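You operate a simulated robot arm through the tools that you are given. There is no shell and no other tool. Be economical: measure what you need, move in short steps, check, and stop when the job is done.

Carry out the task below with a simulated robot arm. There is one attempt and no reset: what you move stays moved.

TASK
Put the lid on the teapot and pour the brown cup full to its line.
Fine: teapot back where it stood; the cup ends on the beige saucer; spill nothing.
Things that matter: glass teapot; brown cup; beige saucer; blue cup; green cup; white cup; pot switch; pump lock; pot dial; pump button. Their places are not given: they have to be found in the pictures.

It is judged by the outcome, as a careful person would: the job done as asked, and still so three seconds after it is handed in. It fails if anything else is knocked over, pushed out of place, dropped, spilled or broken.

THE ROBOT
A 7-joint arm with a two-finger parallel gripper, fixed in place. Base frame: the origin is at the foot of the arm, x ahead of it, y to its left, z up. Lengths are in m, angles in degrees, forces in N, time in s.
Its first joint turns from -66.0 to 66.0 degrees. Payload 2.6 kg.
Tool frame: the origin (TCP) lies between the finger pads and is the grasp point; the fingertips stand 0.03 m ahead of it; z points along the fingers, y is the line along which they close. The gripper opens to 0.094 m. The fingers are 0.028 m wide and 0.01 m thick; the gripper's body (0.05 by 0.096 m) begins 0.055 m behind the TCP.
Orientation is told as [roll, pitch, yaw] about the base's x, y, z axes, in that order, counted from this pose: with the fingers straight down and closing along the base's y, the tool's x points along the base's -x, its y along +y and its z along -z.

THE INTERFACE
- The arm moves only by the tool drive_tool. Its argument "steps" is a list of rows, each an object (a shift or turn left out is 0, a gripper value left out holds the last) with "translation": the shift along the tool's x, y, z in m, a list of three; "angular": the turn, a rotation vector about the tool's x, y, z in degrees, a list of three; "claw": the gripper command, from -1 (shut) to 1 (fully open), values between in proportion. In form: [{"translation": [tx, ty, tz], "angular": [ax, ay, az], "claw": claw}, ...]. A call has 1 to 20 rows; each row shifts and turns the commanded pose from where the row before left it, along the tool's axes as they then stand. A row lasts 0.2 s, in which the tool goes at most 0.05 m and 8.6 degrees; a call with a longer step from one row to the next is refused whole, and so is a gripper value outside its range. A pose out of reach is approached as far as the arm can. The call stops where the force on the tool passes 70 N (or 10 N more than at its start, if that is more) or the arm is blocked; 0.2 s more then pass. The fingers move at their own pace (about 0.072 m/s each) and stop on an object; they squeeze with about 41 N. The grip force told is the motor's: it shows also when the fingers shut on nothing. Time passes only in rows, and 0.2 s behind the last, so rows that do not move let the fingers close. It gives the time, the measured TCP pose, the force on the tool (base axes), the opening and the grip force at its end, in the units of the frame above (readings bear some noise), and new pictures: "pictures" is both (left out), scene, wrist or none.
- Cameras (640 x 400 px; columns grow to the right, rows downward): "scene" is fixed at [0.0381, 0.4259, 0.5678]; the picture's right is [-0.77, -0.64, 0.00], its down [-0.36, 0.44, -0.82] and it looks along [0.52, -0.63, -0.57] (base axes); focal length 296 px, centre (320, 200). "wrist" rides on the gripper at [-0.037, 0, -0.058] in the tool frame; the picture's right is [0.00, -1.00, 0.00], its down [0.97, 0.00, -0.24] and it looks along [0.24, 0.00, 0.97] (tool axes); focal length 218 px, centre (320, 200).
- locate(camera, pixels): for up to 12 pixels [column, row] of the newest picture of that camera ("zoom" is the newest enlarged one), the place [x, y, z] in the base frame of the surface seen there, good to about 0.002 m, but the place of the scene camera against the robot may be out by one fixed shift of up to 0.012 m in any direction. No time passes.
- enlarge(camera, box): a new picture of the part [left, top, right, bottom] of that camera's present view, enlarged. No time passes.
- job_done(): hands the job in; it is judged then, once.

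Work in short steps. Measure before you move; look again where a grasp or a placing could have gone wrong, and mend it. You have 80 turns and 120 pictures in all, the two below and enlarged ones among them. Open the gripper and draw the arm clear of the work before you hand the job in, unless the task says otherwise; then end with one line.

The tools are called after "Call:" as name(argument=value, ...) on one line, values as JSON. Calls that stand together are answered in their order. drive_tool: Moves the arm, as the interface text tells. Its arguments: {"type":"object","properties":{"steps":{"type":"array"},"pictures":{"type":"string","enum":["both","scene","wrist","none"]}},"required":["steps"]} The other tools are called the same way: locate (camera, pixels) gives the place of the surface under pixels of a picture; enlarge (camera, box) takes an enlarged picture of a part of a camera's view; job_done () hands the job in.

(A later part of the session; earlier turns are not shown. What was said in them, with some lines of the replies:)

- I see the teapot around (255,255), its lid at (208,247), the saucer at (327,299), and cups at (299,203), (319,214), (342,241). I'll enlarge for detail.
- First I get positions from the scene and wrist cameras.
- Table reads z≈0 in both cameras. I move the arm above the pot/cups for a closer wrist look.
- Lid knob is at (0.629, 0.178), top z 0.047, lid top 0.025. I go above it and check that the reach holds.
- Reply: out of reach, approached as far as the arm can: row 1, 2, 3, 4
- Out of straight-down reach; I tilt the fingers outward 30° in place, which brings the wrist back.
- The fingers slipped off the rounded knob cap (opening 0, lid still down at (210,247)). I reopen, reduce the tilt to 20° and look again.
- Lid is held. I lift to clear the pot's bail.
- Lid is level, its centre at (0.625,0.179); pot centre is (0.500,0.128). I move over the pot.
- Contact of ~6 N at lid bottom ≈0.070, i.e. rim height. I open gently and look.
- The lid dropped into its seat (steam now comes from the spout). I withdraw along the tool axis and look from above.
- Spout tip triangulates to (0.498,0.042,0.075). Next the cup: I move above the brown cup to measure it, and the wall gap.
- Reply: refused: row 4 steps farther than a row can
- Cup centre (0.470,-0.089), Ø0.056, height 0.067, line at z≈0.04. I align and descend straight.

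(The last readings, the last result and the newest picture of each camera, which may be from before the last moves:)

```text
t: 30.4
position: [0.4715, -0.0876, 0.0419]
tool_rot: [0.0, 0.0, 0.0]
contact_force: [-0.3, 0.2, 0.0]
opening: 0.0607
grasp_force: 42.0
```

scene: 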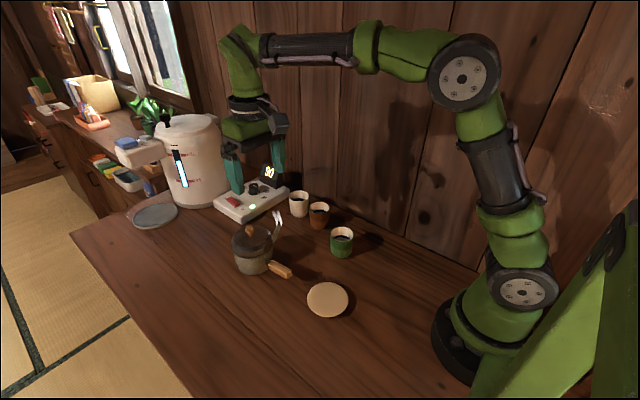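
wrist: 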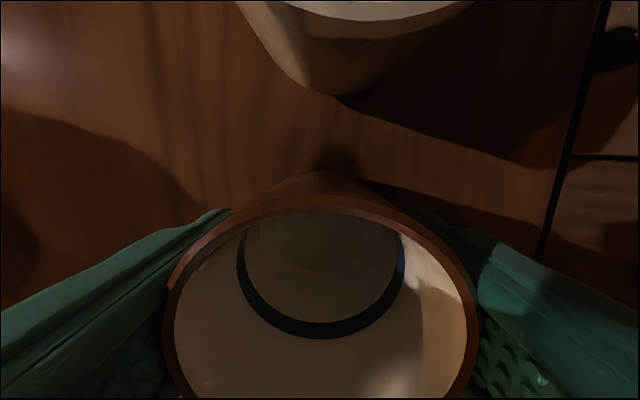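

Call:
drive_tool(steps=[{"translation": [0, 0, -0.015]}, {"translation": [0, 0, -0.025]}, {"translation": [0, 0, -0.03]}, {"translation": [0, 0, -0.03]}, {"translation": [0, 0, -0.03]}, {}], pictures="none")

Call:
drive_tool(steps=[{"translation": [0.0233, 0.0243, 0]}, {"translation": [0.0233, 0.0243, 0]}, {"translation": [0.0233, 0.0243, 0]}, {"translation": [0.0233, 0.0243, 0]}, {"translation": [0.0233, 0.0243, 0]}, {"translation": [0.0233, 0.0243, 0]}, {"translation": [0.0233, 0.0243, 0]}, {"translation": [0.0233, 0.0243, 0]}, {}, {}], pictures="both")

```text
t: 31.8
position: [0.4699, -0.0881, 0.1702]
tool_rot: [0.0, 0.0, 0.0]
contact_force: [0.6, 0.3, -0.4]
opening: 0.061
grasp_force: 41.0
```

```text
t: 34.0
position: [0.2847, 0.1039, 0.1717]
tool_rot: [0.0, 0.0, 0.0]
contact_force: [-0.5, -0.3, -0.5]
opening: 0.061
grasp_force: 41.0
```

scene: 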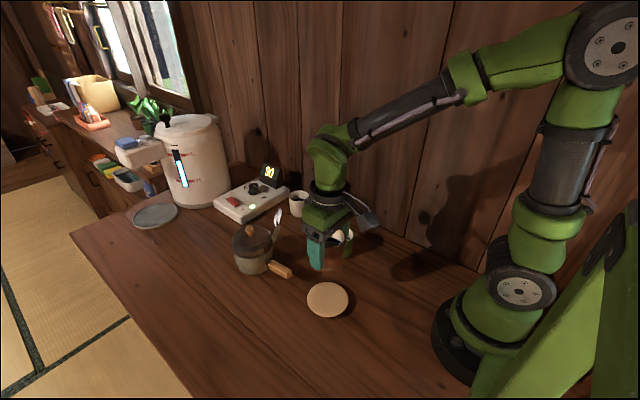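
wrist: 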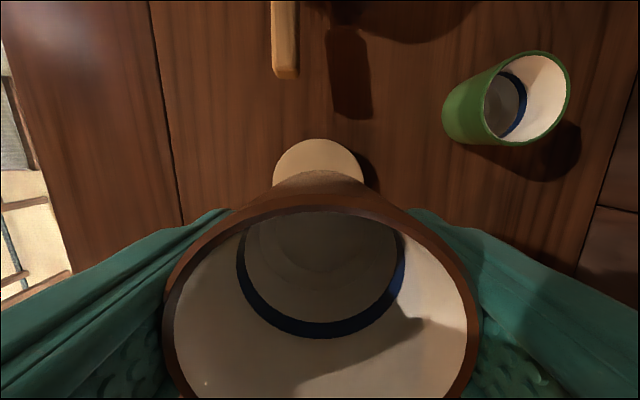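

Call:
locate(camera="wrist", pixels=[[319, 140], [276, 172], [362, 172], [320, 155], [290, 12], [285, 74], [320, 205], [320, 330]])

Call:
locate(camera="scene", pixels=[[327, 283], [327, 317], [308, 300], [347, 300]])

```text
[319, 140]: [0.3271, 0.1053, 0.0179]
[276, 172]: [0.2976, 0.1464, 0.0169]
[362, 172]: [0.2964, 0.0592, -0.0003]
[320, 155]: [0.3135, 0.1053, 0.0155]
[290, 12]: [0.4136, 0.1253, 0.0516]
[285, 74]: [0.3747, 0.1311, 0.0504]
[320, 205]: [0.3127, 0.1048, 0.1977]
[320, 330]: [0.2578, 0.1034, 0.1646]
```

```text
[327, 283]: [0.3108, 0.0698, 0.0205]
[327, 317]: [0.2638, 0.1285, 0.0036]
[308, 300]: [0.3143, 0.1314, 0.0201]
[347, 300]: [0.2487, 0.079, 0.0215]
```

Call:
drive_tool(steps=[{"translation": [0, 0.001, 0.025]}, {"translation": [0, 0, 0.025]}, {"translation": [0, 0, 0.025]}, {"translation": [0, 0, 0.02]}, {"translation": [0, 0, 0.01]}, {"translation": [0, 0, 0.004]}, {"translation": [0, 0, 0.002]}, {"translation": [0, 0, 0.001]}, {}], pictures="scene")

Call:
enlarge(camera="scene", box=[270, 230, 390, 330])

```text
t: 36.0
position: [0.2848, 0.1083, 0.0593]
tool_rot: [0.0, -0.1, 0.1]
contact_force: [0.8, -0.6, -0.8]
opening: 0.0607
grasp_force: 41.0
```

scene: 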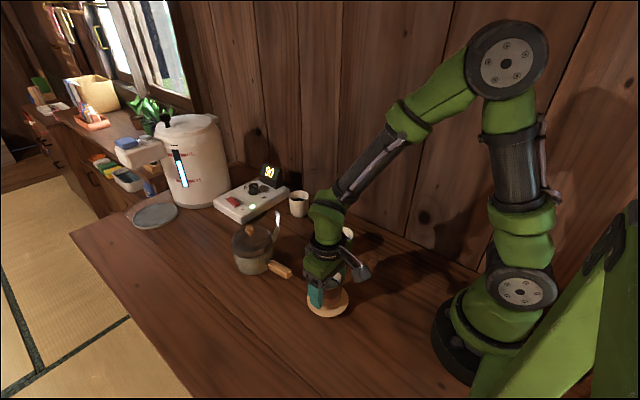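

```text
4.00 times, centred on (330, 280) of scene
```

zoom: 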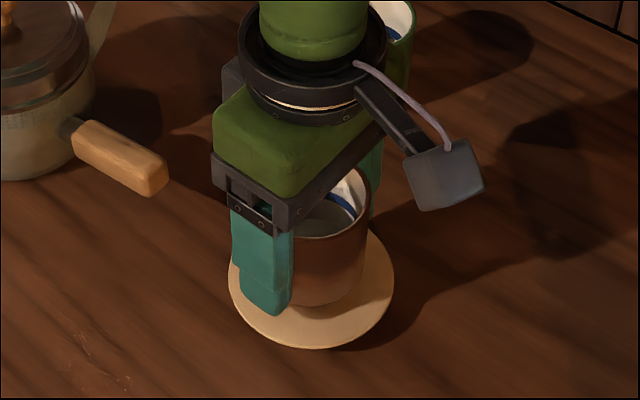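

Call:
locate(camera="scene", pixels=[[361, 274], [357, 280], [368, 268], [370, 277], [353, 268], [347, 260], [308, 250]])

Call:
drive_tool(steps=[{"translation": [0, 0, 0.001]}, {"translation": [0, 0, 0.001]}, {}], pictures="none")

```text
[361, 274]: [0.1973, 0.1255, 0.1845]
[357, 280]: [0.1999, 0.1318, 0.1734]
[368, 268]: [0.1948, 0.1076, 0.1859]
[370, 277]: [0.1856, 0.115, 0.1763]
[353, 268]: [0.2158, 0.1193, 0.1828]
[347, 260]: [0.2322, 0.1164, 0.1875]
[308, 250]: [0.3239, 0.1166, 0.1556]
```

```text
t: 36.8
position: [0.2852, 0.1078, 0.0584]
tool_rot: [0.0, -0.1, 0.0]
contact_force: [-2.6, 0.4, 17.0]
opening: 0.0606
grasp_force: 40.6
```

Contact with the saucer (17 N up). I ease up and release, then rise.

Call:
drive_tool(steps=[{"translation": [0, 0, -0.0015]}, {"claw": 1}, {}, {}, {"translation": [0, 0, -0.02]}, {"translation": [0, 0, -0.03]}, {"translation": [0, 0, -0.03]}, {"translation": [0, 0, -0.03]}, {"translation": [0, 0, -0.03]}, {}], pictures="both")

```text
t: 39.0
position: [0.2842, 0.1039, 0.1979]
tool_rot: [0.1, 0.0, -0.1]
contact_force: [0.8, 0.4, 0.6]
opening: 0.0937
grasp_force: 0.0
```

scene: 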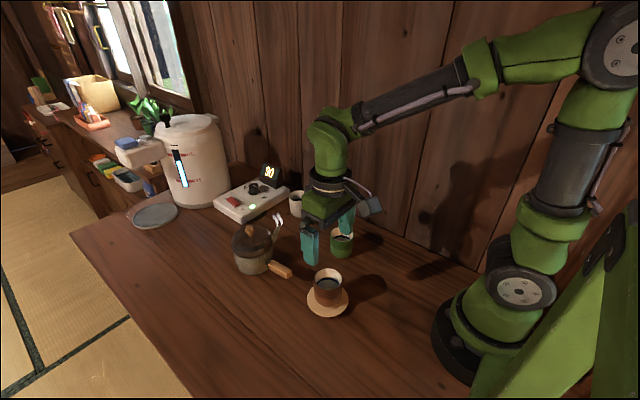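
wrist: 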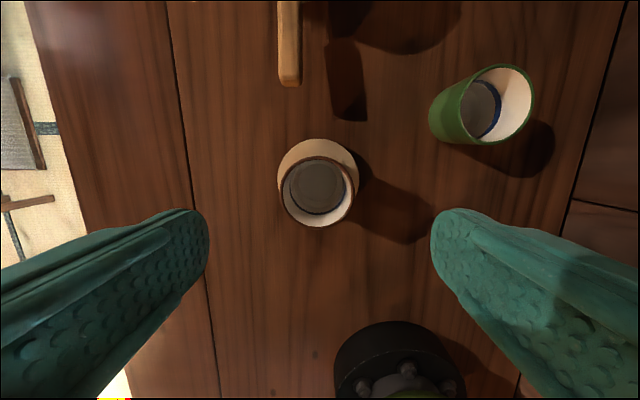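

Call:
locate(camera="wrist", pixels=[[283, 192], [356, 192], [320, 159], [320, 226], [320, 185], [320, 213], [320, 221]])

Call:
enlarge(camera="scene", box=[290, 255, 370, 325])

Call:
drive_tool(steps=[{"translation": [-0.025, 0.006, 0], "angular": [0, -5, 0], "claw": 0.1}, {"translation": [-0.03, 0.006, 0], "angular": [0, -5, 0]}, {"translation": [-0.03, 0.006, 0], "angular": [0, -5, 0]}, {"translation": [-0.01, 0.006, 0], "angular": [0, -5, 0]}, {}], pictures="wrist")

```text
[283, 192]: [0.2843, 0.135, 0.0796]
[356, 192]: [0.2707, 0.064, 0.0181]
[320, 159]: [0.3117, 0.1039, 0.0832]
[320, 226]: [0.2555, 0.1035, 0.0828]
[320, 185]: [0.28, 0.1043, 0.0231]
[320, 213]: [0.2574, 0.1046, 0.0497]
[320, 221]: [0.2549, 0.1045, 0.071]
```

```text
5.71 times, centred on (330, 290) of scene
```

zoom: 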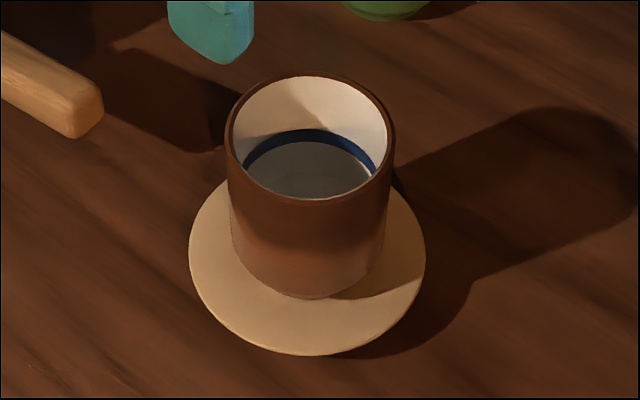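

```text
t: 40.2
position: [0.3815, 0.1312, 0.2081]
tool_rot: [0.1, -20.0, 0.0]
contact_force: [-0.1, -0.1, -0.5]
opening: 0.0516
grasp_force: 0.0
```

wrist: 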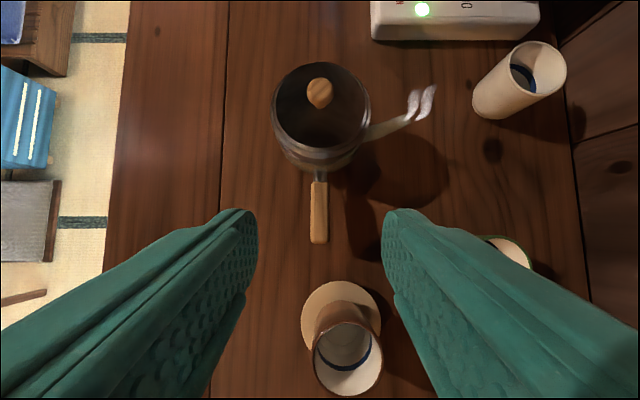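

Call:
drive_tool(steps=[{"translation": [-0.0268, -0.001, 0.0097]}, {"translation": [0.0085, 0, 0.0235]}, {"translation": [0.0085, 0, 0.0235]}, {"translation": [0.0085, 0, 0.0235]}, {"translation": [0.0085, 0, 0.0235]}, {}], pictures="both")

```text
t: 41.6
position: [0.4065, 0.1336, 0.11]
tool_rot: [0.0, -20.0, 0.0]
contact_force: [-0.4, -0.2, 0.4]
opening: 0.0516
grasp_force: 0.1
```

scene: 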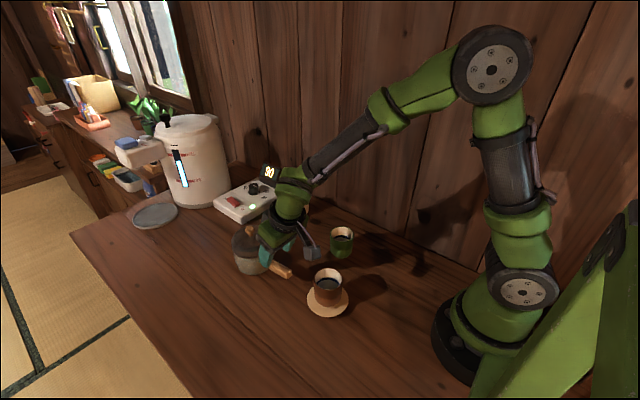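
wrist: 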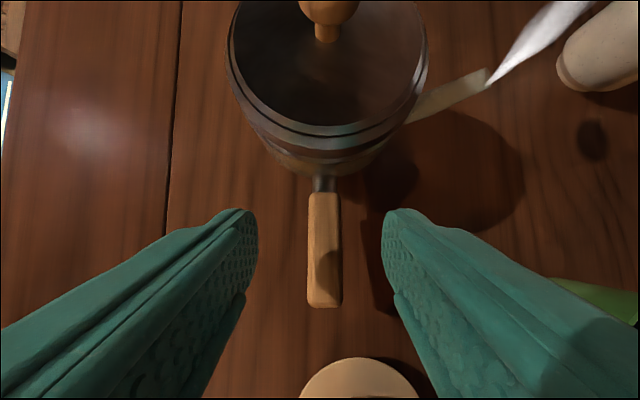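

Call:
locate(camera="wrist", pixels=[[325, 200], [325, 240], [325, 290], [311, 250], [339, 250], [325, 303]])

Call:
locate(camera="scene", pixels=[[308, 255], [312, 258], [305, 258]])

```text
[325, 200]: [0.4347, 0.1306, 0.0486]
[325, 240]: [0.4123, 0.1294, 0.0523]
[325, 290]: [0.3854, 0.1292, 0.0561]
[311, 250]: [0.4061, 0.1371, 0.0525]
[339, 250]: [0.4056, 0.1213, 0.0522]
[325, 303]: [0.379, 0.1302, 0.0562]
```

```text
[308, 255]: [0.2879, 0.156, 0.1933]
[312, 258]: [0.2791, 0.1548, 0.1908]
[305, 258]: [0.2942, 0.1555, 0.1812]
```

Call:
drive_tool(steps=[{"translation": [0.006, -0.003, 0.021]}, {"translation": [0.006, 0, 0.021]}, {"translation": [0.0066, 0, 0.0212]}, {}, {}], pictures="both")

Call:
enlarge(camera="scene", box=[220, 180, 360, 320])

```text
t: 42.8
position: [0.4088, 0.1266, 0.0432]
tool_rot: [0.0, -20.0, 0.0]
contact_force: [-0.1, 1.1, 0.5]
opening: 0.0517
grasp_force: 0.1
```

scene: 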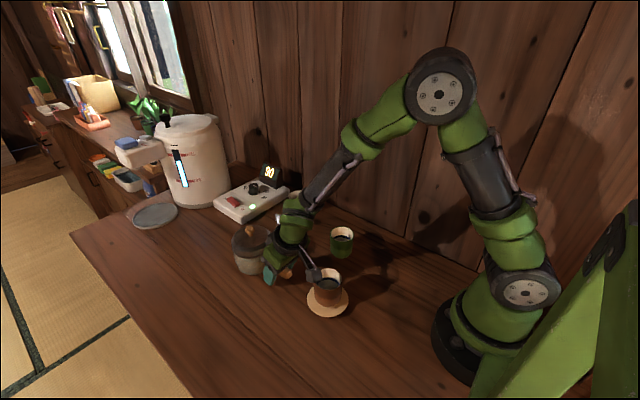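
wrist: 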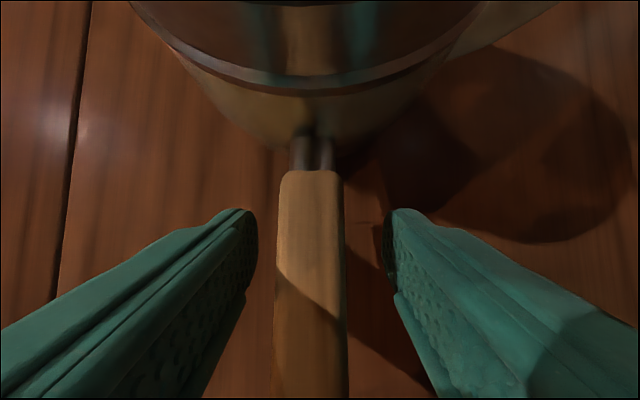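

```text
2.86 times, centred on (290, 250) of scene
```

zoom: 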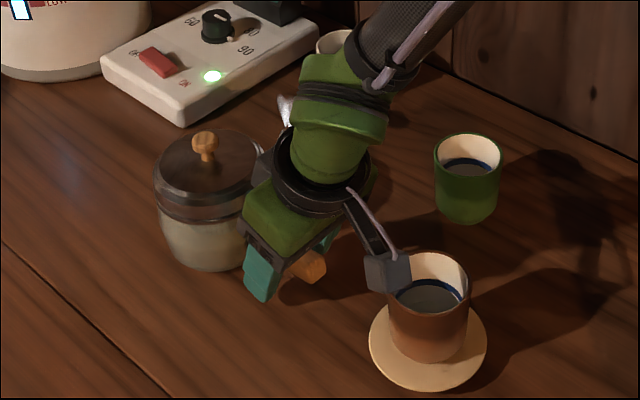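

Handle is ~3 mm to +y; I shift and close.

Call:
drive_tool(steps=[{"translation": [0, 0.003, 0]}, {}, {"claw": -1}, {}, {}, {}], pictures="none")

Call:
drive_tool(steps=[{"translation": [-0.0017, 0, -0.0047]}, {"translation": [-0.0017, 0, -0.0047]}, {"translation": [-0.0017, 0, -0.0047]}, {}, {}], pictures="both")

Call:
enlarge(camera="scene", box=[220, 180, 360, 320])

```text
t: 44.2
position: [0.4099, 0.1305, 0.0432]
tool_rot: [-0.1, -20.0, 0.0]
contact_force: [0.2, -1.4, 0.1]
opening: 0.024
grasp_force: 40.6
```

```text
t: 45.4
position: [0.4108, 0.1302, 0.0592]
tool_rot: [-0.1, -20.0, 0.0]
contact_force: [0.4, 0.5, -6.1]
opening: 0.024
grasp_force: 40.6
```

scene: 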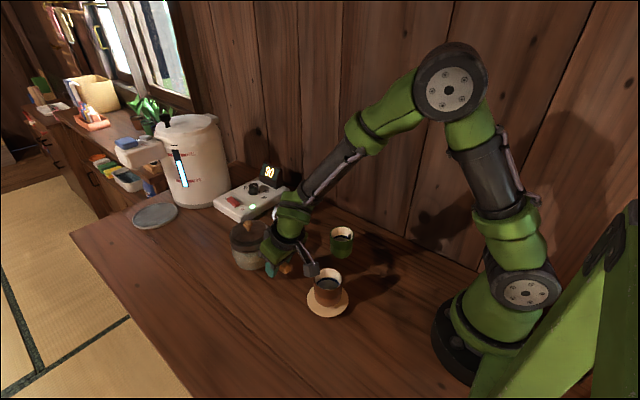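
wrist: 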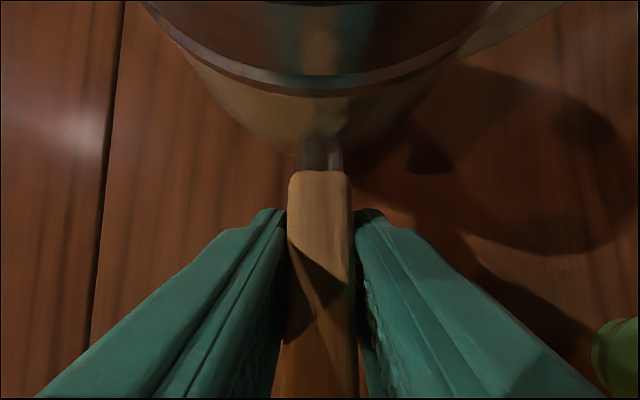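

```text
2.86 times, centred on (290, 250) of scene
```

zoom: 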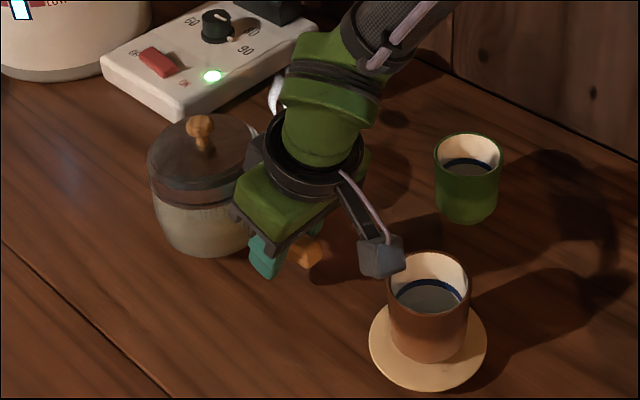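

Pot is held firmly (6 N, no droop). I lift it, keeping the level.

Call:
drive_tool(steps=[{"translation": [-0.004, 0, -0.011]}, {"translation": [-0.0055, 0, -0.015]}, {"translation": [-0.0055, 0, -0.015]}, {"translation": [-0.0055, 0, -0.015]}, {"translation": [-0.0055, 0, -0.015]}, {"translation": [-0.0055, 0, -0.015]}, {"translation": [-0.0055, 0, -0.015]}, {"translation": [-0.0055, 0, -0.015]}, {"translation": [-0.0055, 0, -0.015]}, {"translation": [-0.004, 0, -0.011]}, {}], pictures="none")

Call:
drive_tool(steps=[{"angular": [0.8, 0, 2.2]}, {"angular": [1.7, 0, 4.7]}, {"angular": [1.7, 0, 4.7]}, {"angular": [1.7, 0, 4.7]}, {"angular": [1.7, 0, 4.7]}, {"angular": [1.7, 0, 4.7]}, {"angular": [1.7, 0, 4.7]}, {"angular": [1.7, 0, 4.7]}, {"angular": [1.7, 0, 4.7]}, {"angular": [0.92, 0, 2.5]}, {}], pictures="both")

```text
t: 47.8
position: [0.4108, 0.1301, 0.2111]
tool_rot: [0.0, -20.1, 0.0]
contact_force: [0.5, 0.5, -6.0]
opening: 0.0242
grasp_force: 40.8
```

```text
t: 50.2
position: [0.4117, 0.1296, 0.2098]
tool_rot: [0.1, -19.9, -45.1]
contact_force: [-0.1, 0.6, -5.3]
opening: 0.0243
grasp_force: 41.4
```

scene: 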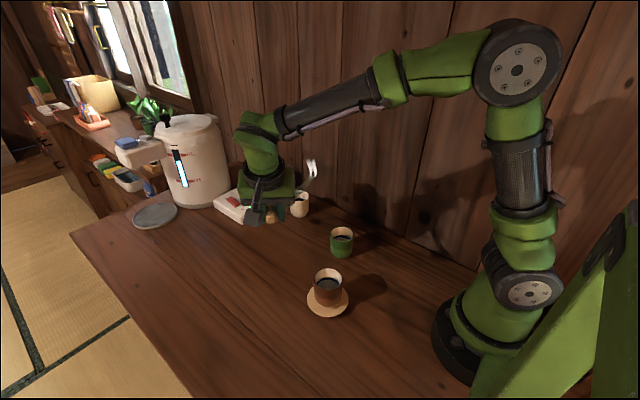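
wrist: 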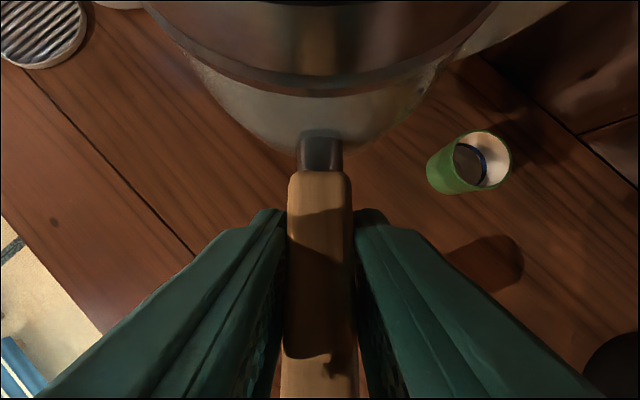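

Call:
drive_tool(steps=[{"angular": [0.8, 0, 2.2]}, {"angular": [1.7, 0, 4.7]}, {"angular": [1.7, 0, 4.7]}, {"angular": [1.7, 0, 4.7]}, {"angular": [1.7, 0, 4.7]}, {"angular": [1.7, 0, 4.7]}, {"angular": [1.7, 0, 4.7]}, {"angular": [1.7, 0, 4.7]}, {"angular": [1.7, 0, 4.7]}, {"angular": [0.92, 0, 2.5]}, {}], pictures="both")

```text
t: 52.6
position: [0.412, 0.1305, 0.2088]
tool_rot: [0.1, -19.9, -90.0]
contact_force: [0.3, -0.2, -6.0]
opening: 0.0244
grasp_force: 41.1
```

scene: 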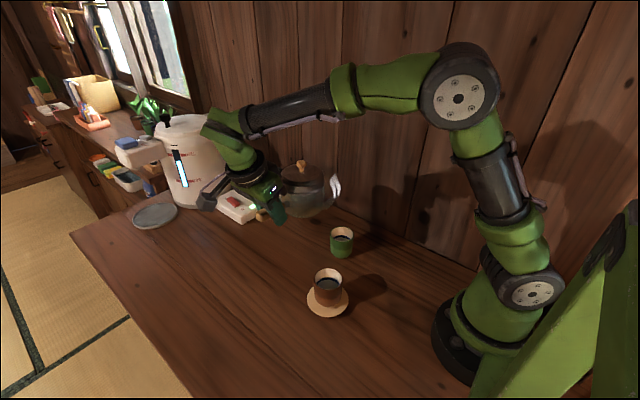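
wrist: 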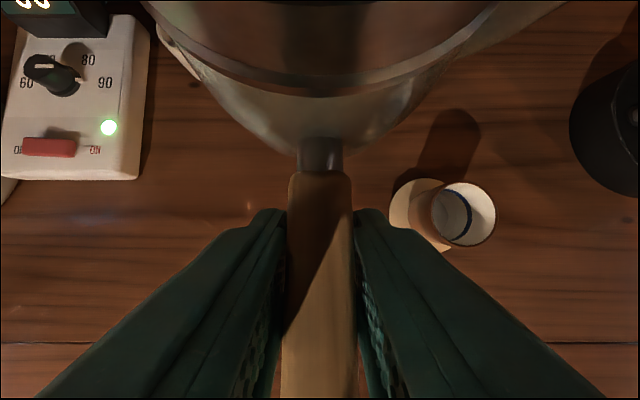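

Spout now points toward the base. I move to the pre-pour place, spout beside and above the cup.

Call:
drive_tool(steps=[{"translation": [0.01, -0.002, 0.003]}, {"translation": [0.0126, -0.002, 0.0044]}, {"translation": [0.0126, -0.002, 0.0044]}, {"translation": [0.0126, -0.002, 0.0044]}, {"translation": [0.0126, -0.002, 0.0044]}, {"translation": [0.0137, -0.002, 0.0046]}, {}, {}], pictures="both")

Call:
enlarge(camera="scene", box=[240, 180, 380, 330])

```text
t: 54.4
position: [0.3993, 0.1913, 0.1595]
tool_rot: [0.1, -20.0, -90.0]
contact_force: [-0.1, 0.4, -6.2]
opening: 0.0243
grasp_force: 41.4
```

scene: 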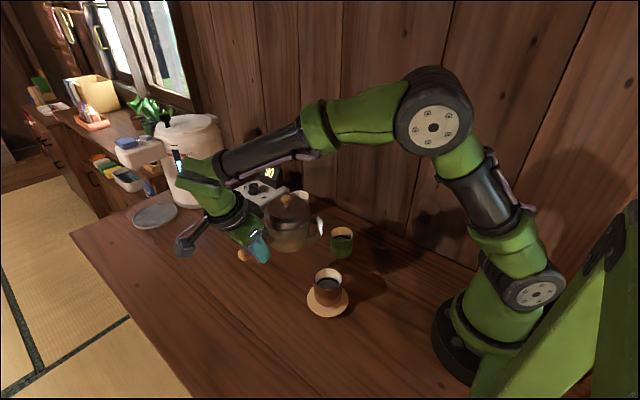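
wrist: 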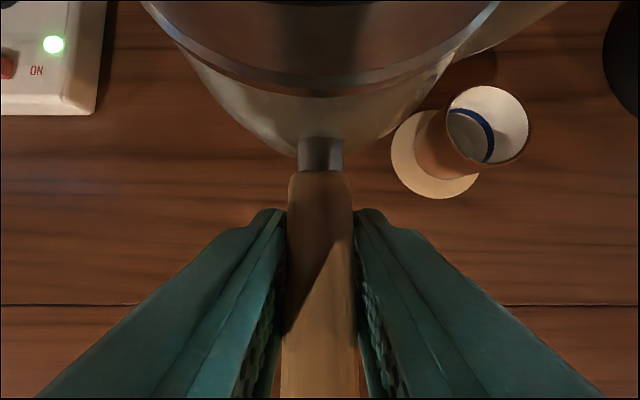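

```text
2.67 times, centred on (310, 255) of scene
```

zoom: 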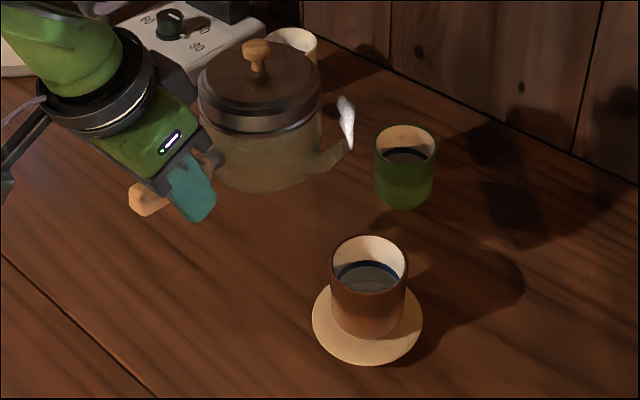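

Tip projects as expected. I move in and lower, then tilt 12° and look.

Call:
drive_tool(steps=[{"translation": [0.0035, -0.005, 0.0076]}, {"translation": [0.0035, -0.0055, 0.0076]}, {"translation": [0.0035, -0.005, 0.0076]}, {}, {"angular": [-2.82, 0, 1.026]}, {"angular": [-2.82, 0, 1.026]}, {"angular": [-2.82, 0, 1.026]}, {"angular": [-2.82, 0, 1.026]}, {}], pictures="both")

Call:
enlarge(camera="scene", box=[240, 180, 380, 330])

```text
t: 56.4
position: [0.3831, 0.1932, 0.1364]
tool_rot: [12.9, -19.4, -94.4]
contact_force: [-0.3, 0.2, -6.2]
opening: 0.0241
grasp_force: 41.1
```

scene: 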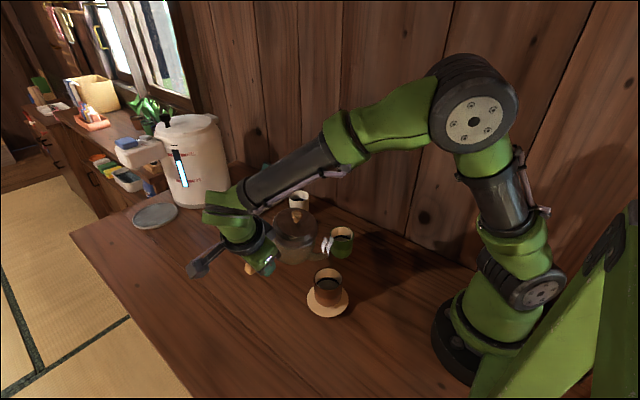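
wrist: 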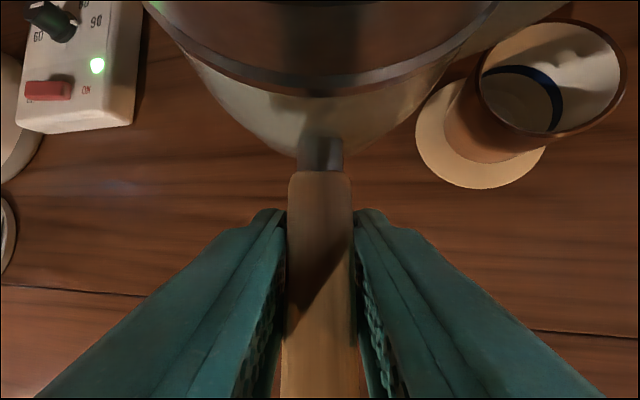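

```text
2.67 times, centred on (310, 255) of scene
```

zoom: 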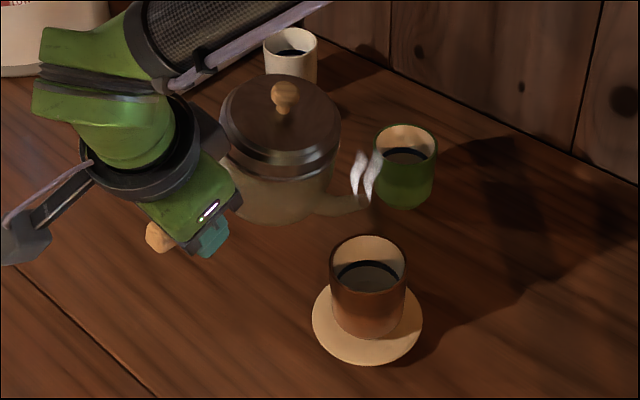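

No flow yet at 12°. I tilt to 18°, then look.

Call:
drive_tool(steps=[{"angular": [-1.88, 0, 0.684]}, {"angular": [-1.88, 0, 0.684]}, {"angular": [-1.88, 0, 0.684]}, {}, {}], pictures="none")

Call:
enlarge(camera="scene", box=[270, 220, 370, 330])

```text
t: 57.6
position: [0.3839, 0.1926, 0.1355]
tool_rot: [19.2, -19.0, -96.4]
contact_force: [0.7, 0.6, -6.5]
opening: 0.0244
grasp_force: 40.6
```

```text
3.64 times, centred on (320, 275) of scene
```

zoom: 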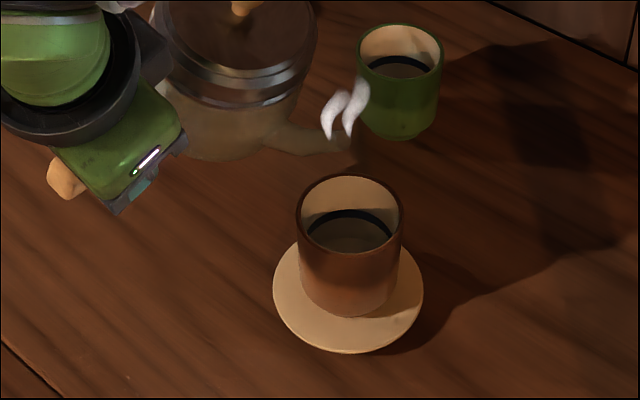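

Call:
drive_tool(steps=[{"angular": [-1.88, 0, 0.684]}, {"angular": [-1.88, 0, 0.684]}, {}, {}], pictures="none")

Call:
enlarge(camera="scene", box=[270, 220, 370, 330])

```text
t: 58.6
position: [0.3834, 0.1928, 0.1358]
tool_rot: [23.3, -18.4, -97.8]
contact_force: [-0.6, 0.2, -6.6]
opening: 0.024
grasp_force: 41.1
```

```text
3.64 times, centred on (320, 275) of scene
```

zoom: 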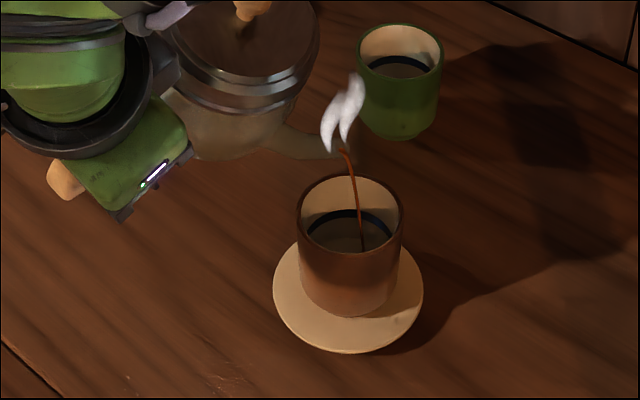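

A thin stream falls inside the cup. I hold this tilt for 1.4 s and check the level.

Call:
drive_tool(steps=[{}, {}, {}, {}, {}, {}], pictures="none")

Call:
enlarge(camera="scene", box=[270, 220, 370, 330])

```text
t: 60.0
position: [0.3831, 0.1922, 0.1354]
tool_rot: [23.2, -18.4, -97.7]
contact_force: [0.4, -0.2, -6.3]
opening: 0.0245
grasp_force: 41.2
```

```text
3.64 times, centred on (320, 275) of scene
```

zoom: 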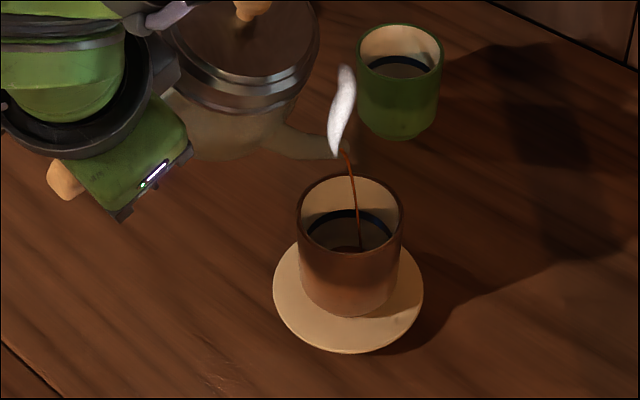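

Call:
drive_tool(steps=[{"angular": [-0.94, 0, 0.342]}, {"angular": [-0.94, 0, 0.342]}, {}, {}, {}, {}, {}, {}], pictures="none")

Call:
enlarge(camera="scene", box=[270, 220, 370, 330])

```text
t: 61.8
position: [0.384, 0.1917, 0.1358]
tool_rot: [25.4, -18.1, -98.4]
contact_force: [-0.3, -0.2, -6.5]
opening: 0.0244
grasp_force: 41.0
```

```text
3.64 times, centred on (320, 275) of scene
```

zoom: 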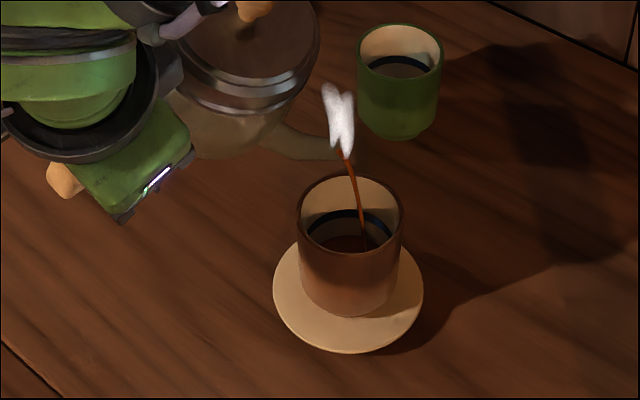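

Call:
drive_tool(steps=[{"angular": [-0.94, 0, 0.342]}, {}, {}, {}, {}, {}, {}, {}, {}, {}], pictures="none")

Call:
enlarge(camera="scene", box=[290, 245, 360, 315])

```text
t: 64.0
position: [0.385, 0.1917, 0.1356]
tool_rot: [26.5, -18.0, -98.7]
contact_force: [0.7, 0.2, -4.9]
opening: 0.0242
grasp_force: 40.8
```

```text
5.71 times, centred on (325, 280) of scene
```

zoom: 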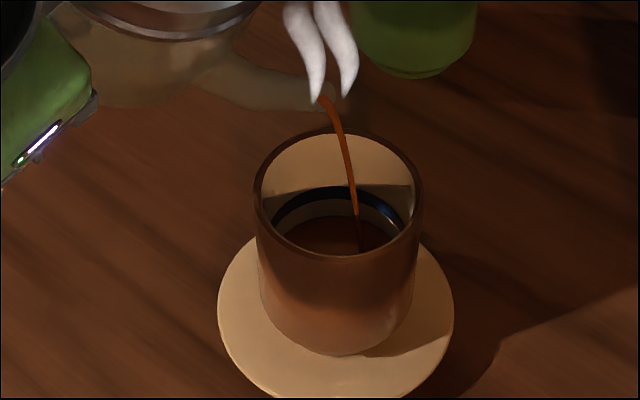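

Call:
drive_tool(steps=[{}, {}, {}, {}, {}, {}, {}, {}], pictures="none")

Call:
enlarge(camera="scene", box=[290, 245, 360, 315])

```text
t: 65.8
position: [0.3839, 0.1918, 0.1368]
tool_rot: [26.6, -18.0, -98.7]
contact_force: [0.0, 0.2, -5.7]
opening: 0.0243
grasp_force: 40.8
```

```text
5.71 times, centred on (325, 280) of scene
```

zoom: 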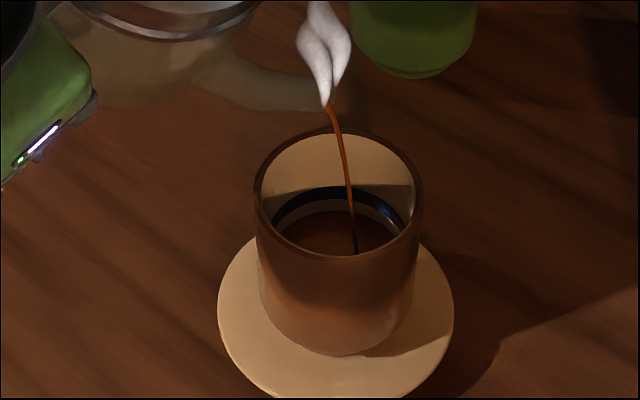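

Call:
drive_tool(steps=[{"angular": [-0.94, 0, 0.342]}, {"angular": [-0.47, 0, 0.17]}, {}, {}, {}, {}, {}, {}, {}], pictures="none")

Call:
enlarge(camera="scene", box=[290, 245, 360, 315])

```text
t: 67.8
position: [0.384, 0.1927, 0.1368]
tool_rot: [28.0, -17.8, -99.2]
contact_force: [0.6, 0.8, -5.7]
opening: 0.0245
grasp_force: 41.1
```

```text
5.71 times, centred on (325, 280) of scene
```

zoom: 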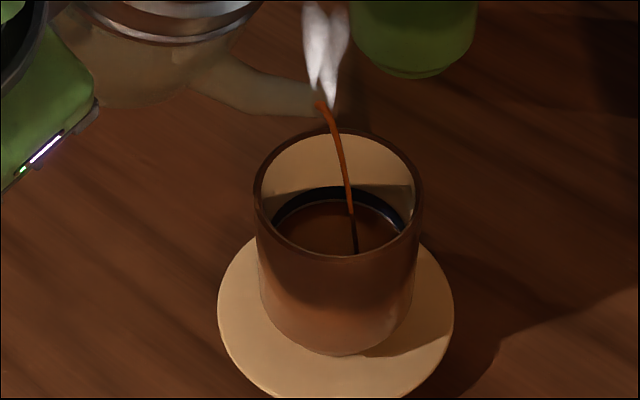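

Level at the lower edge of the line. A brief moment more, then I tilt back 12°.

Call:
drive_tool(steps=[{}, {}, {"angular": [2.82, 0, -1.026]}, {"angular": [2.82, 0, -1.026]}, {"angular": [2.82, 0, -1.026]}, {"angular": [2.82, 0, -1.026]}, {}, {}], pictures="none")

Call:
enlarge(camera="scene", box=[290, 245, 360, 315])

```text
t: 69.6
position: [0.3838, 0.1924, 0.136]
tool_rot: [15.4, -19.3, -95.1]
contact_force: [-0.4, 0.5, -6.4]
opening: 0.0243
grasp_force: 40.8
```

```text
5.71 times, centred on (325, 280) of scene
```

zoom: 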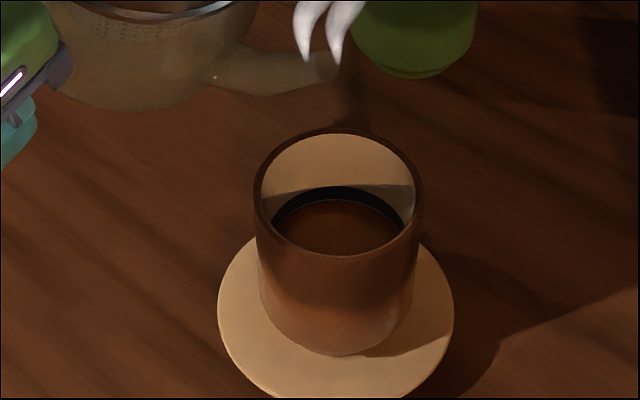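

Call:
enlarge(camera="scene", box=[314, 264, 344, 292])

```text
14.29 times, centred on (329, 278) of scene
```

zoom: 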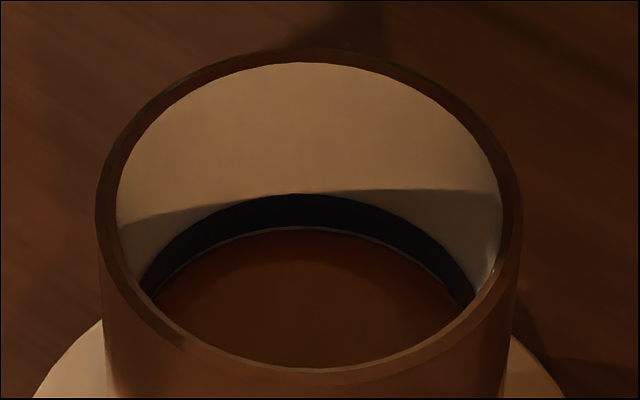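

The level is just at the lower edge of the line; I add a short top-up.

Call:
drive_tool(steps=[{"angular": [-2.82, 0, 1.026]}, {"angular": [-2.82, 0, 1.026]}, {"angular": [-2.82, 0, 1.026]}, {"angular": [-2.82, 0, 1.026]}, {}, {}, {}, {}, {"angular": [2.82, 0, -1.026]}, {"angular": [2.82, 0, -1.026]}, {"angular": [2.82, 0, -1.026]}, {"angular": [2.82, 0, -1.026]}, {}, {}], pictures="none")

Call:
enlarge(camera="scene", box=[314, 264, 344, 292])

```text
t: 72.6
position: [0.3839, 0.193, 0.136]
tool_rot: [15.5, -19.2, -95.1]
contact_force: [0.4, 0.1, -5.7]
opening: 0.0244
grasp_force: 40.8
```

```text
14.29 times, centred on (329, 278) of scene
```

zoom: 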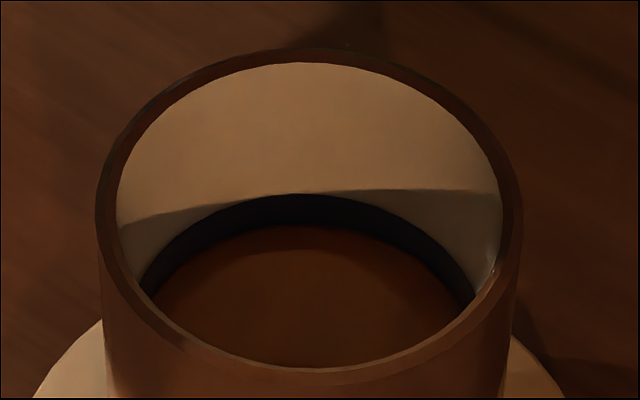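

Call:
drive_tool(steps=[{"angular": [-2.82, 0, 1.026]}, {"angular": [-2.82, 0, 1.026]}, {"angular": [-2.82, 0, 1.026]}, {"angular": [-2.82, 0, 1.026]}, {"angular": [-0.94, 0, 0.342]}, {}, {}, {}, {}, {}, {}, {"angular": [0.94, 0, -0.342]}, {"angular": [2.82, 0, -1.026]}, {"angular": [2.82, 0, -1.026]}, {"angular": [2.82, 0, -1.026]}, {"angular": [2.82, 0, -1.026]}, {}, {}], pictures="none")

Call:
enlarge(camera="scene", box=[314, 264, 344, 292])

```text
t: 76.4
position: [0.3848, 0.1933, 0.1348]
tool_rot: [15.4, -19.3, -95.1]
contact_force: [-0.4, -0.1, -6.0]
opening: 0.024
grasp_force: 40.9
```

```text
14.29 times, centred on (329, 278) of scene
```

zoom: 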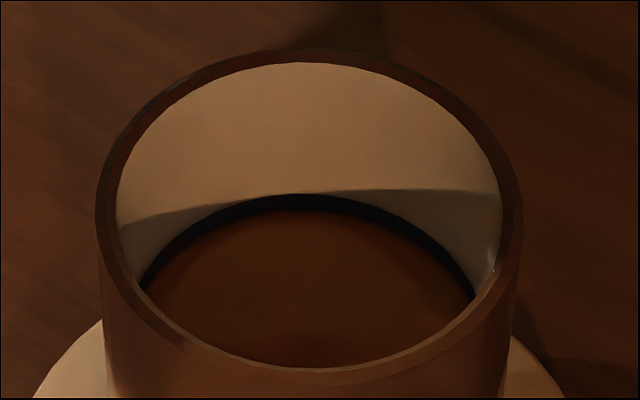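

Level now sits mid-line. I level the pot and back away along the reverse path.

Call:
drive_tool(steps=[{"angular": [2.726, 0, -0.992]}, {"angular": [2.726, 0, -0.992]}, {"angular": [2.726, 0, -0.992]}, {"angular": [2.726, 0, -0.992]}, {"angular": [2.726, 0, -0.992]}, {}, {"translation": [-0.0035, 0.005, -0.0076]}, {"translation": [-0.0035, 0.0055, -0.0076]}, {"translation": [-0.0035, 0.005, -0.0076]}, {"translation": [-0.01, 0.002, -0.003]}, {"translation": [-0.0126, 0.002, -0.0044]}, {"translation": [-0.0126, 0.002, -0.0044]}, {"translation": [-0.0126, 0.002, -0.0044]}, {"translation": [-0.0126, 0.002, -0.0044]}, {"translation": [-0.0137, 0.002, -0.0046]}, {}], pictures="scene")

```text
t: 79.8
position: [0.413, 0.1301, 0.2098]
tool_rot: [0.1, -19.9, -90.0]
contact_force: [1.1, 0.0, -6.1]
opening: 0.0244
grasp_force: 41.4
```

scene: 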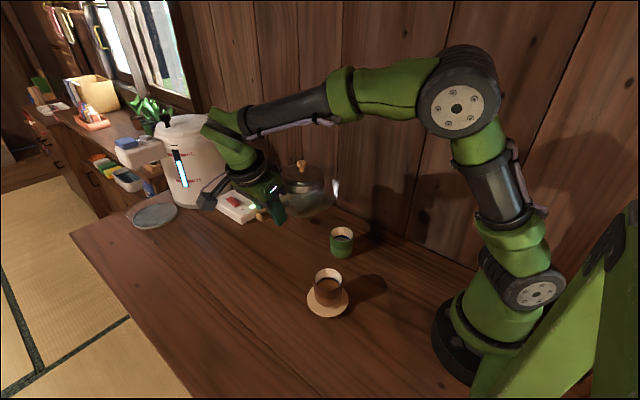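

Now the yaw back by +90°.

Call:
drive_tool(steps=[{"angular": [-0.8, 0, -2.2]}, {"angular": [-1.7, 0, -4.7]}, {"angular": [-1.7, 0, -4.7]}, {"angular": [-1.7, 0, -4.7]}, {"angular": [-1.7, 0, -4.7]}, {"angular": [-1.7, 0, -4.7]}, {"angular": [-1.7, 0, -4.7]}, {"angular": [-1.7, 0, -4.7]}, {"angular": [-1.7, 0, -4.7]}, {"angular": [-1.72, 0, -4.7]}, {"angular": [-1.7, 0, -4.7]}, {"angular": [-1.7, 0, -4.7]}, {"angular": [-1.7, 0, -4.7]}, {"angular": [-1.7, 0, -4.7]}, {"angular": [-1.7, 0, -4.7]}, {"angular": [-1.7, 0, -4.7]}, {"angular": [-1.7, 0, -4.7]}, {"angular": [-1.7, 0, -4.7]}, {"angular": [-0.8, 0, -2.2]}, {}], pictures="scene")

```text
t: 84.0
position: [0.4118, 0.1285, 0.2095]
tool_rot: [0.0, -20.0, -0.2]
contact_force: [-0.7, -0.6, -5.9]
opening: 0.0243
grasp_force: 40.8
```

scene: 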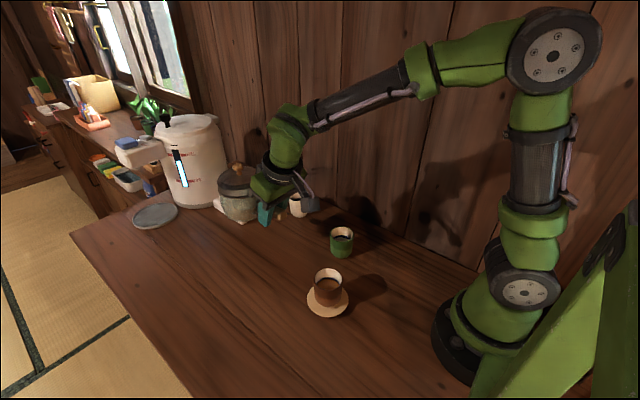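

Call:
drive_tool(steps=[{"translation": [0.0053, 0, 0.0146]}, {"translation": [0.0053, 0.001, 0.0146]}, {"translation": [0.0053, 0, 0.0146]}, {"translation": [0.0053, 0, 0.0146]}, {"translation": [0.0053, 0, 0.0146]}, {"translation": [0.0053, 0, 0.0146]}, {"translation": [0.0053, 0, 0.0146]}, {"translation": [0.0053, 0, 0.0146]}, {"translation": [0.0053, 0, 0.0146]}, {"translation": [0.0034, 0, 0.0094]}, {}], pictures="none")

Call:
drive_tool(steps=[{"translation": [0.0014, 0, 0.0038]}, {"translation": [0.0014, 0, 0.0038]}, {}, {}], pictures="none")

```text
t: 86.4
position: [0.4129, 0.1326, 0.0591]
tool_rot: [0.0, -19.9, -0.3]
contact_force: [0.6, 0.4, -5.1]
opening: 0.024
grasp_force: 40.5
```

```text
t: 87.4
position: [0.413, 0.1299, 0.0514]
tool_rot: [0.1, -20.0, -0.2]
contact_force: [-0.6, 0.9, -4.8]
opening: 0.0241
grasp_force: 40.8
```

Call:
drive_tool(steps=[{"translation": [0.0029, 0, 0.0013]}, {"translation": [0.0007, 0, 0.0019]}, {"translation": [0.0007, 0, 0.0019]}, {"translation": [0.0003, 0, 0.0009]}, {}, {}], pictures="wrist")

```text
t: 88.8
position: [0.4101, 0.1306, 0.0461]
tool_rot: [0.2, -20.1, -0.2]
contact_force: [-3.3, 0.3, 7.6]
opening: 0.0243
grasp_force: 41.3
```

wrist: 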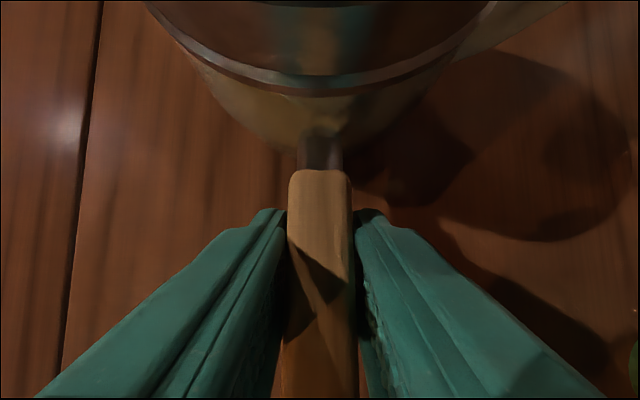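

Table contact felt. I release gently and withdraw straight along the fingers.

Call:
drive_tool(steps=[{"claw": -0.2}, {"claw": 0.1}, {}, {"translation": [0, 0, -0.02]}, {"translation": [0, 0, -0.03]}, {"translation": [0, 0, -0.03]}, {"translation": [0, 0, -0.03]}, {"translation": [0, 0, -0.03]}, {"translation": [0, 0, -0.03], "angular": [0, 6.6, 0]}, {"translation": [0, 0, -0.03], "angular": [0, 6.7, 0]}, {"translation": [0, 0, -0.03], "angular": [0, 6.7, 0]}, {}], pictures="both")

Call:
enlarge(camera="scene", box=[220, 190, 370, 330])

```text
t: 91.4
position: [0.3403, 0.131, 0.2647]
tool_rot: [0.0, 0.0, -0.1]
contact_force: [-0.3, -1.1, 0.8]
opening: 0.0518
grasp_force: 0.1
```

scene: 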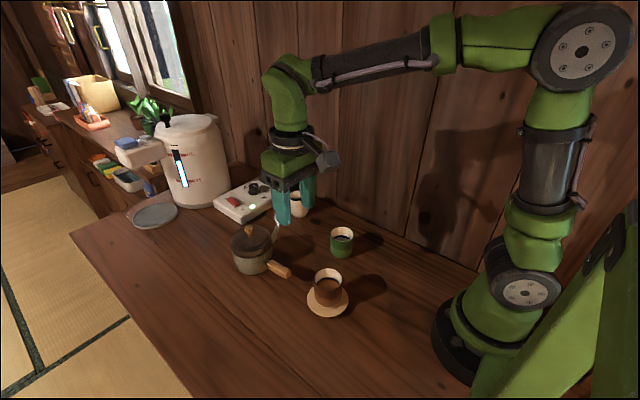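
wrist: 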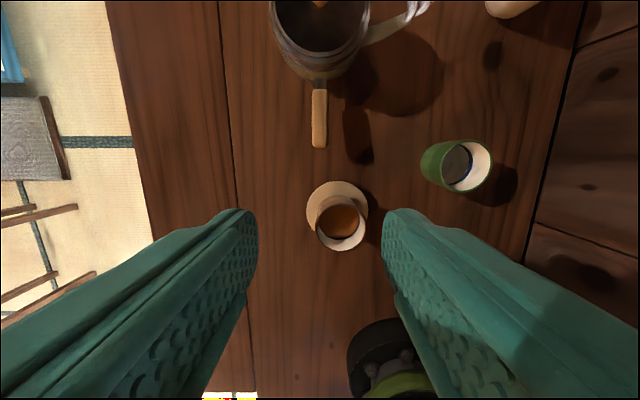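

```text
2.86 times, centred on (295, 260) of scene
```

zoom: 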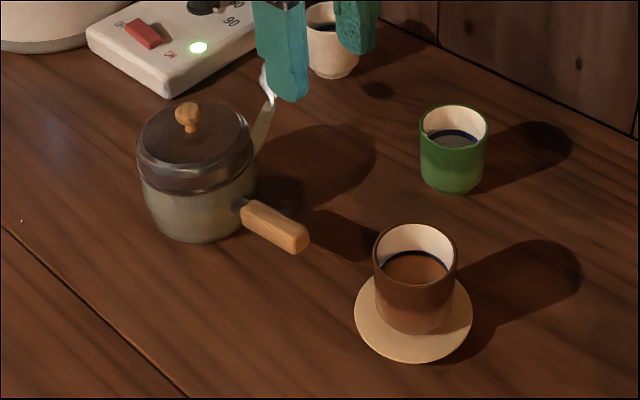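

Call:
locate(camera="wrist", pixels=[[319, 95], [319, 120], [319, 145], [312, 120], [326, 120], [345, 215], [338, 222]])

Call:
drive_tool(steps=[{"translation": [0, -0.02, -0.03], "claw": 1}, {"translation": [0, -0.02, -0.03]}, {"translation": [0, -0.02, -0.03]}, {"translation": [0, -0.02, -0.03]}, {}], pictures="both")

Call:
enlarge(camera="scene", box=[314, 264, 344, 292])

```text
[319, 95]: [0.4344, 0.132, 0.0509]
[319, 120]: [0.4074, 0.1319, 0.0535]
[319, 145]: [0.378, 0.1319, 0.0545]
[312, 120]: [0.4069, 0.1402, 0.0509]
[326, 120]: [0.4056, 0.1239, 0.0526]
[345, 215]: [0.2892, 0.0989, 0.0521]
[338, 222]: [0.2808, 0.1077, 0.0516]
```

```text
t: 92.6
position: [0.3376, 0.0524, 0.3821]
tool_rot: [-0.1, 0.0, -0.3]
contact_force: [-0.5, 0.4, 0.2]
opening: 0.0941
grasp_force: 0.1
```

scene: 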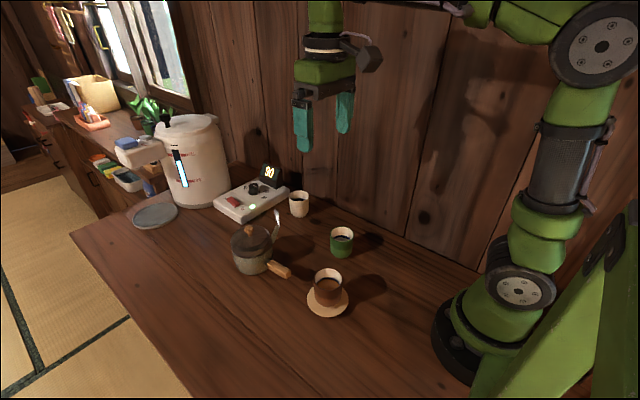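
wrist: 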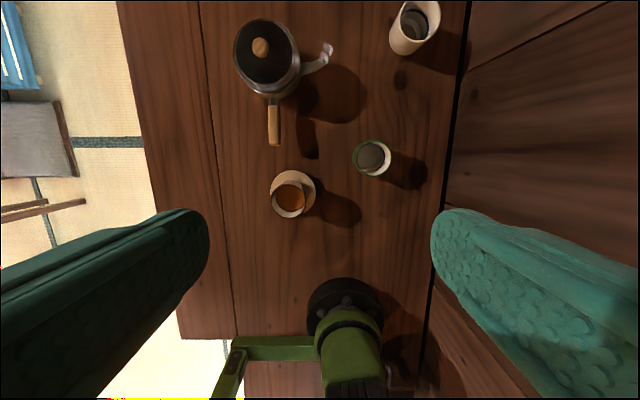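

```text
14.29 times, centred on (329, 278) of scene
```

zoom: 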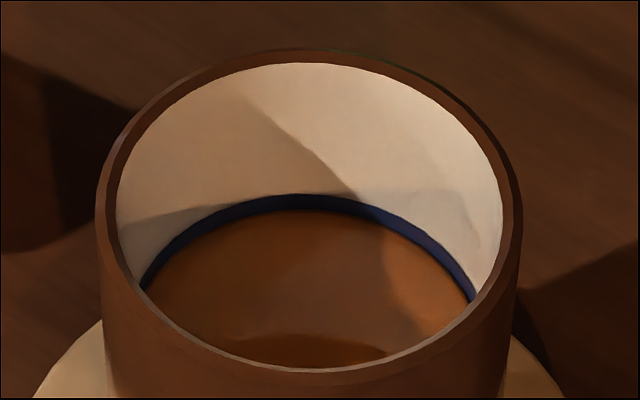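

The lid is on, the level sits mid-line, the cup is on the saucer, the pot is back within ~2 mm, and nothing is spilled. The arm is clear, so I hand in.

Call:
job_done()

```text
The job is handed in.
```

The lid is on the teapot, the brown cup is poured to its line and stands on the beige saucer, and the teapot is back within about 2 mm of where it stood; I saw no spill.
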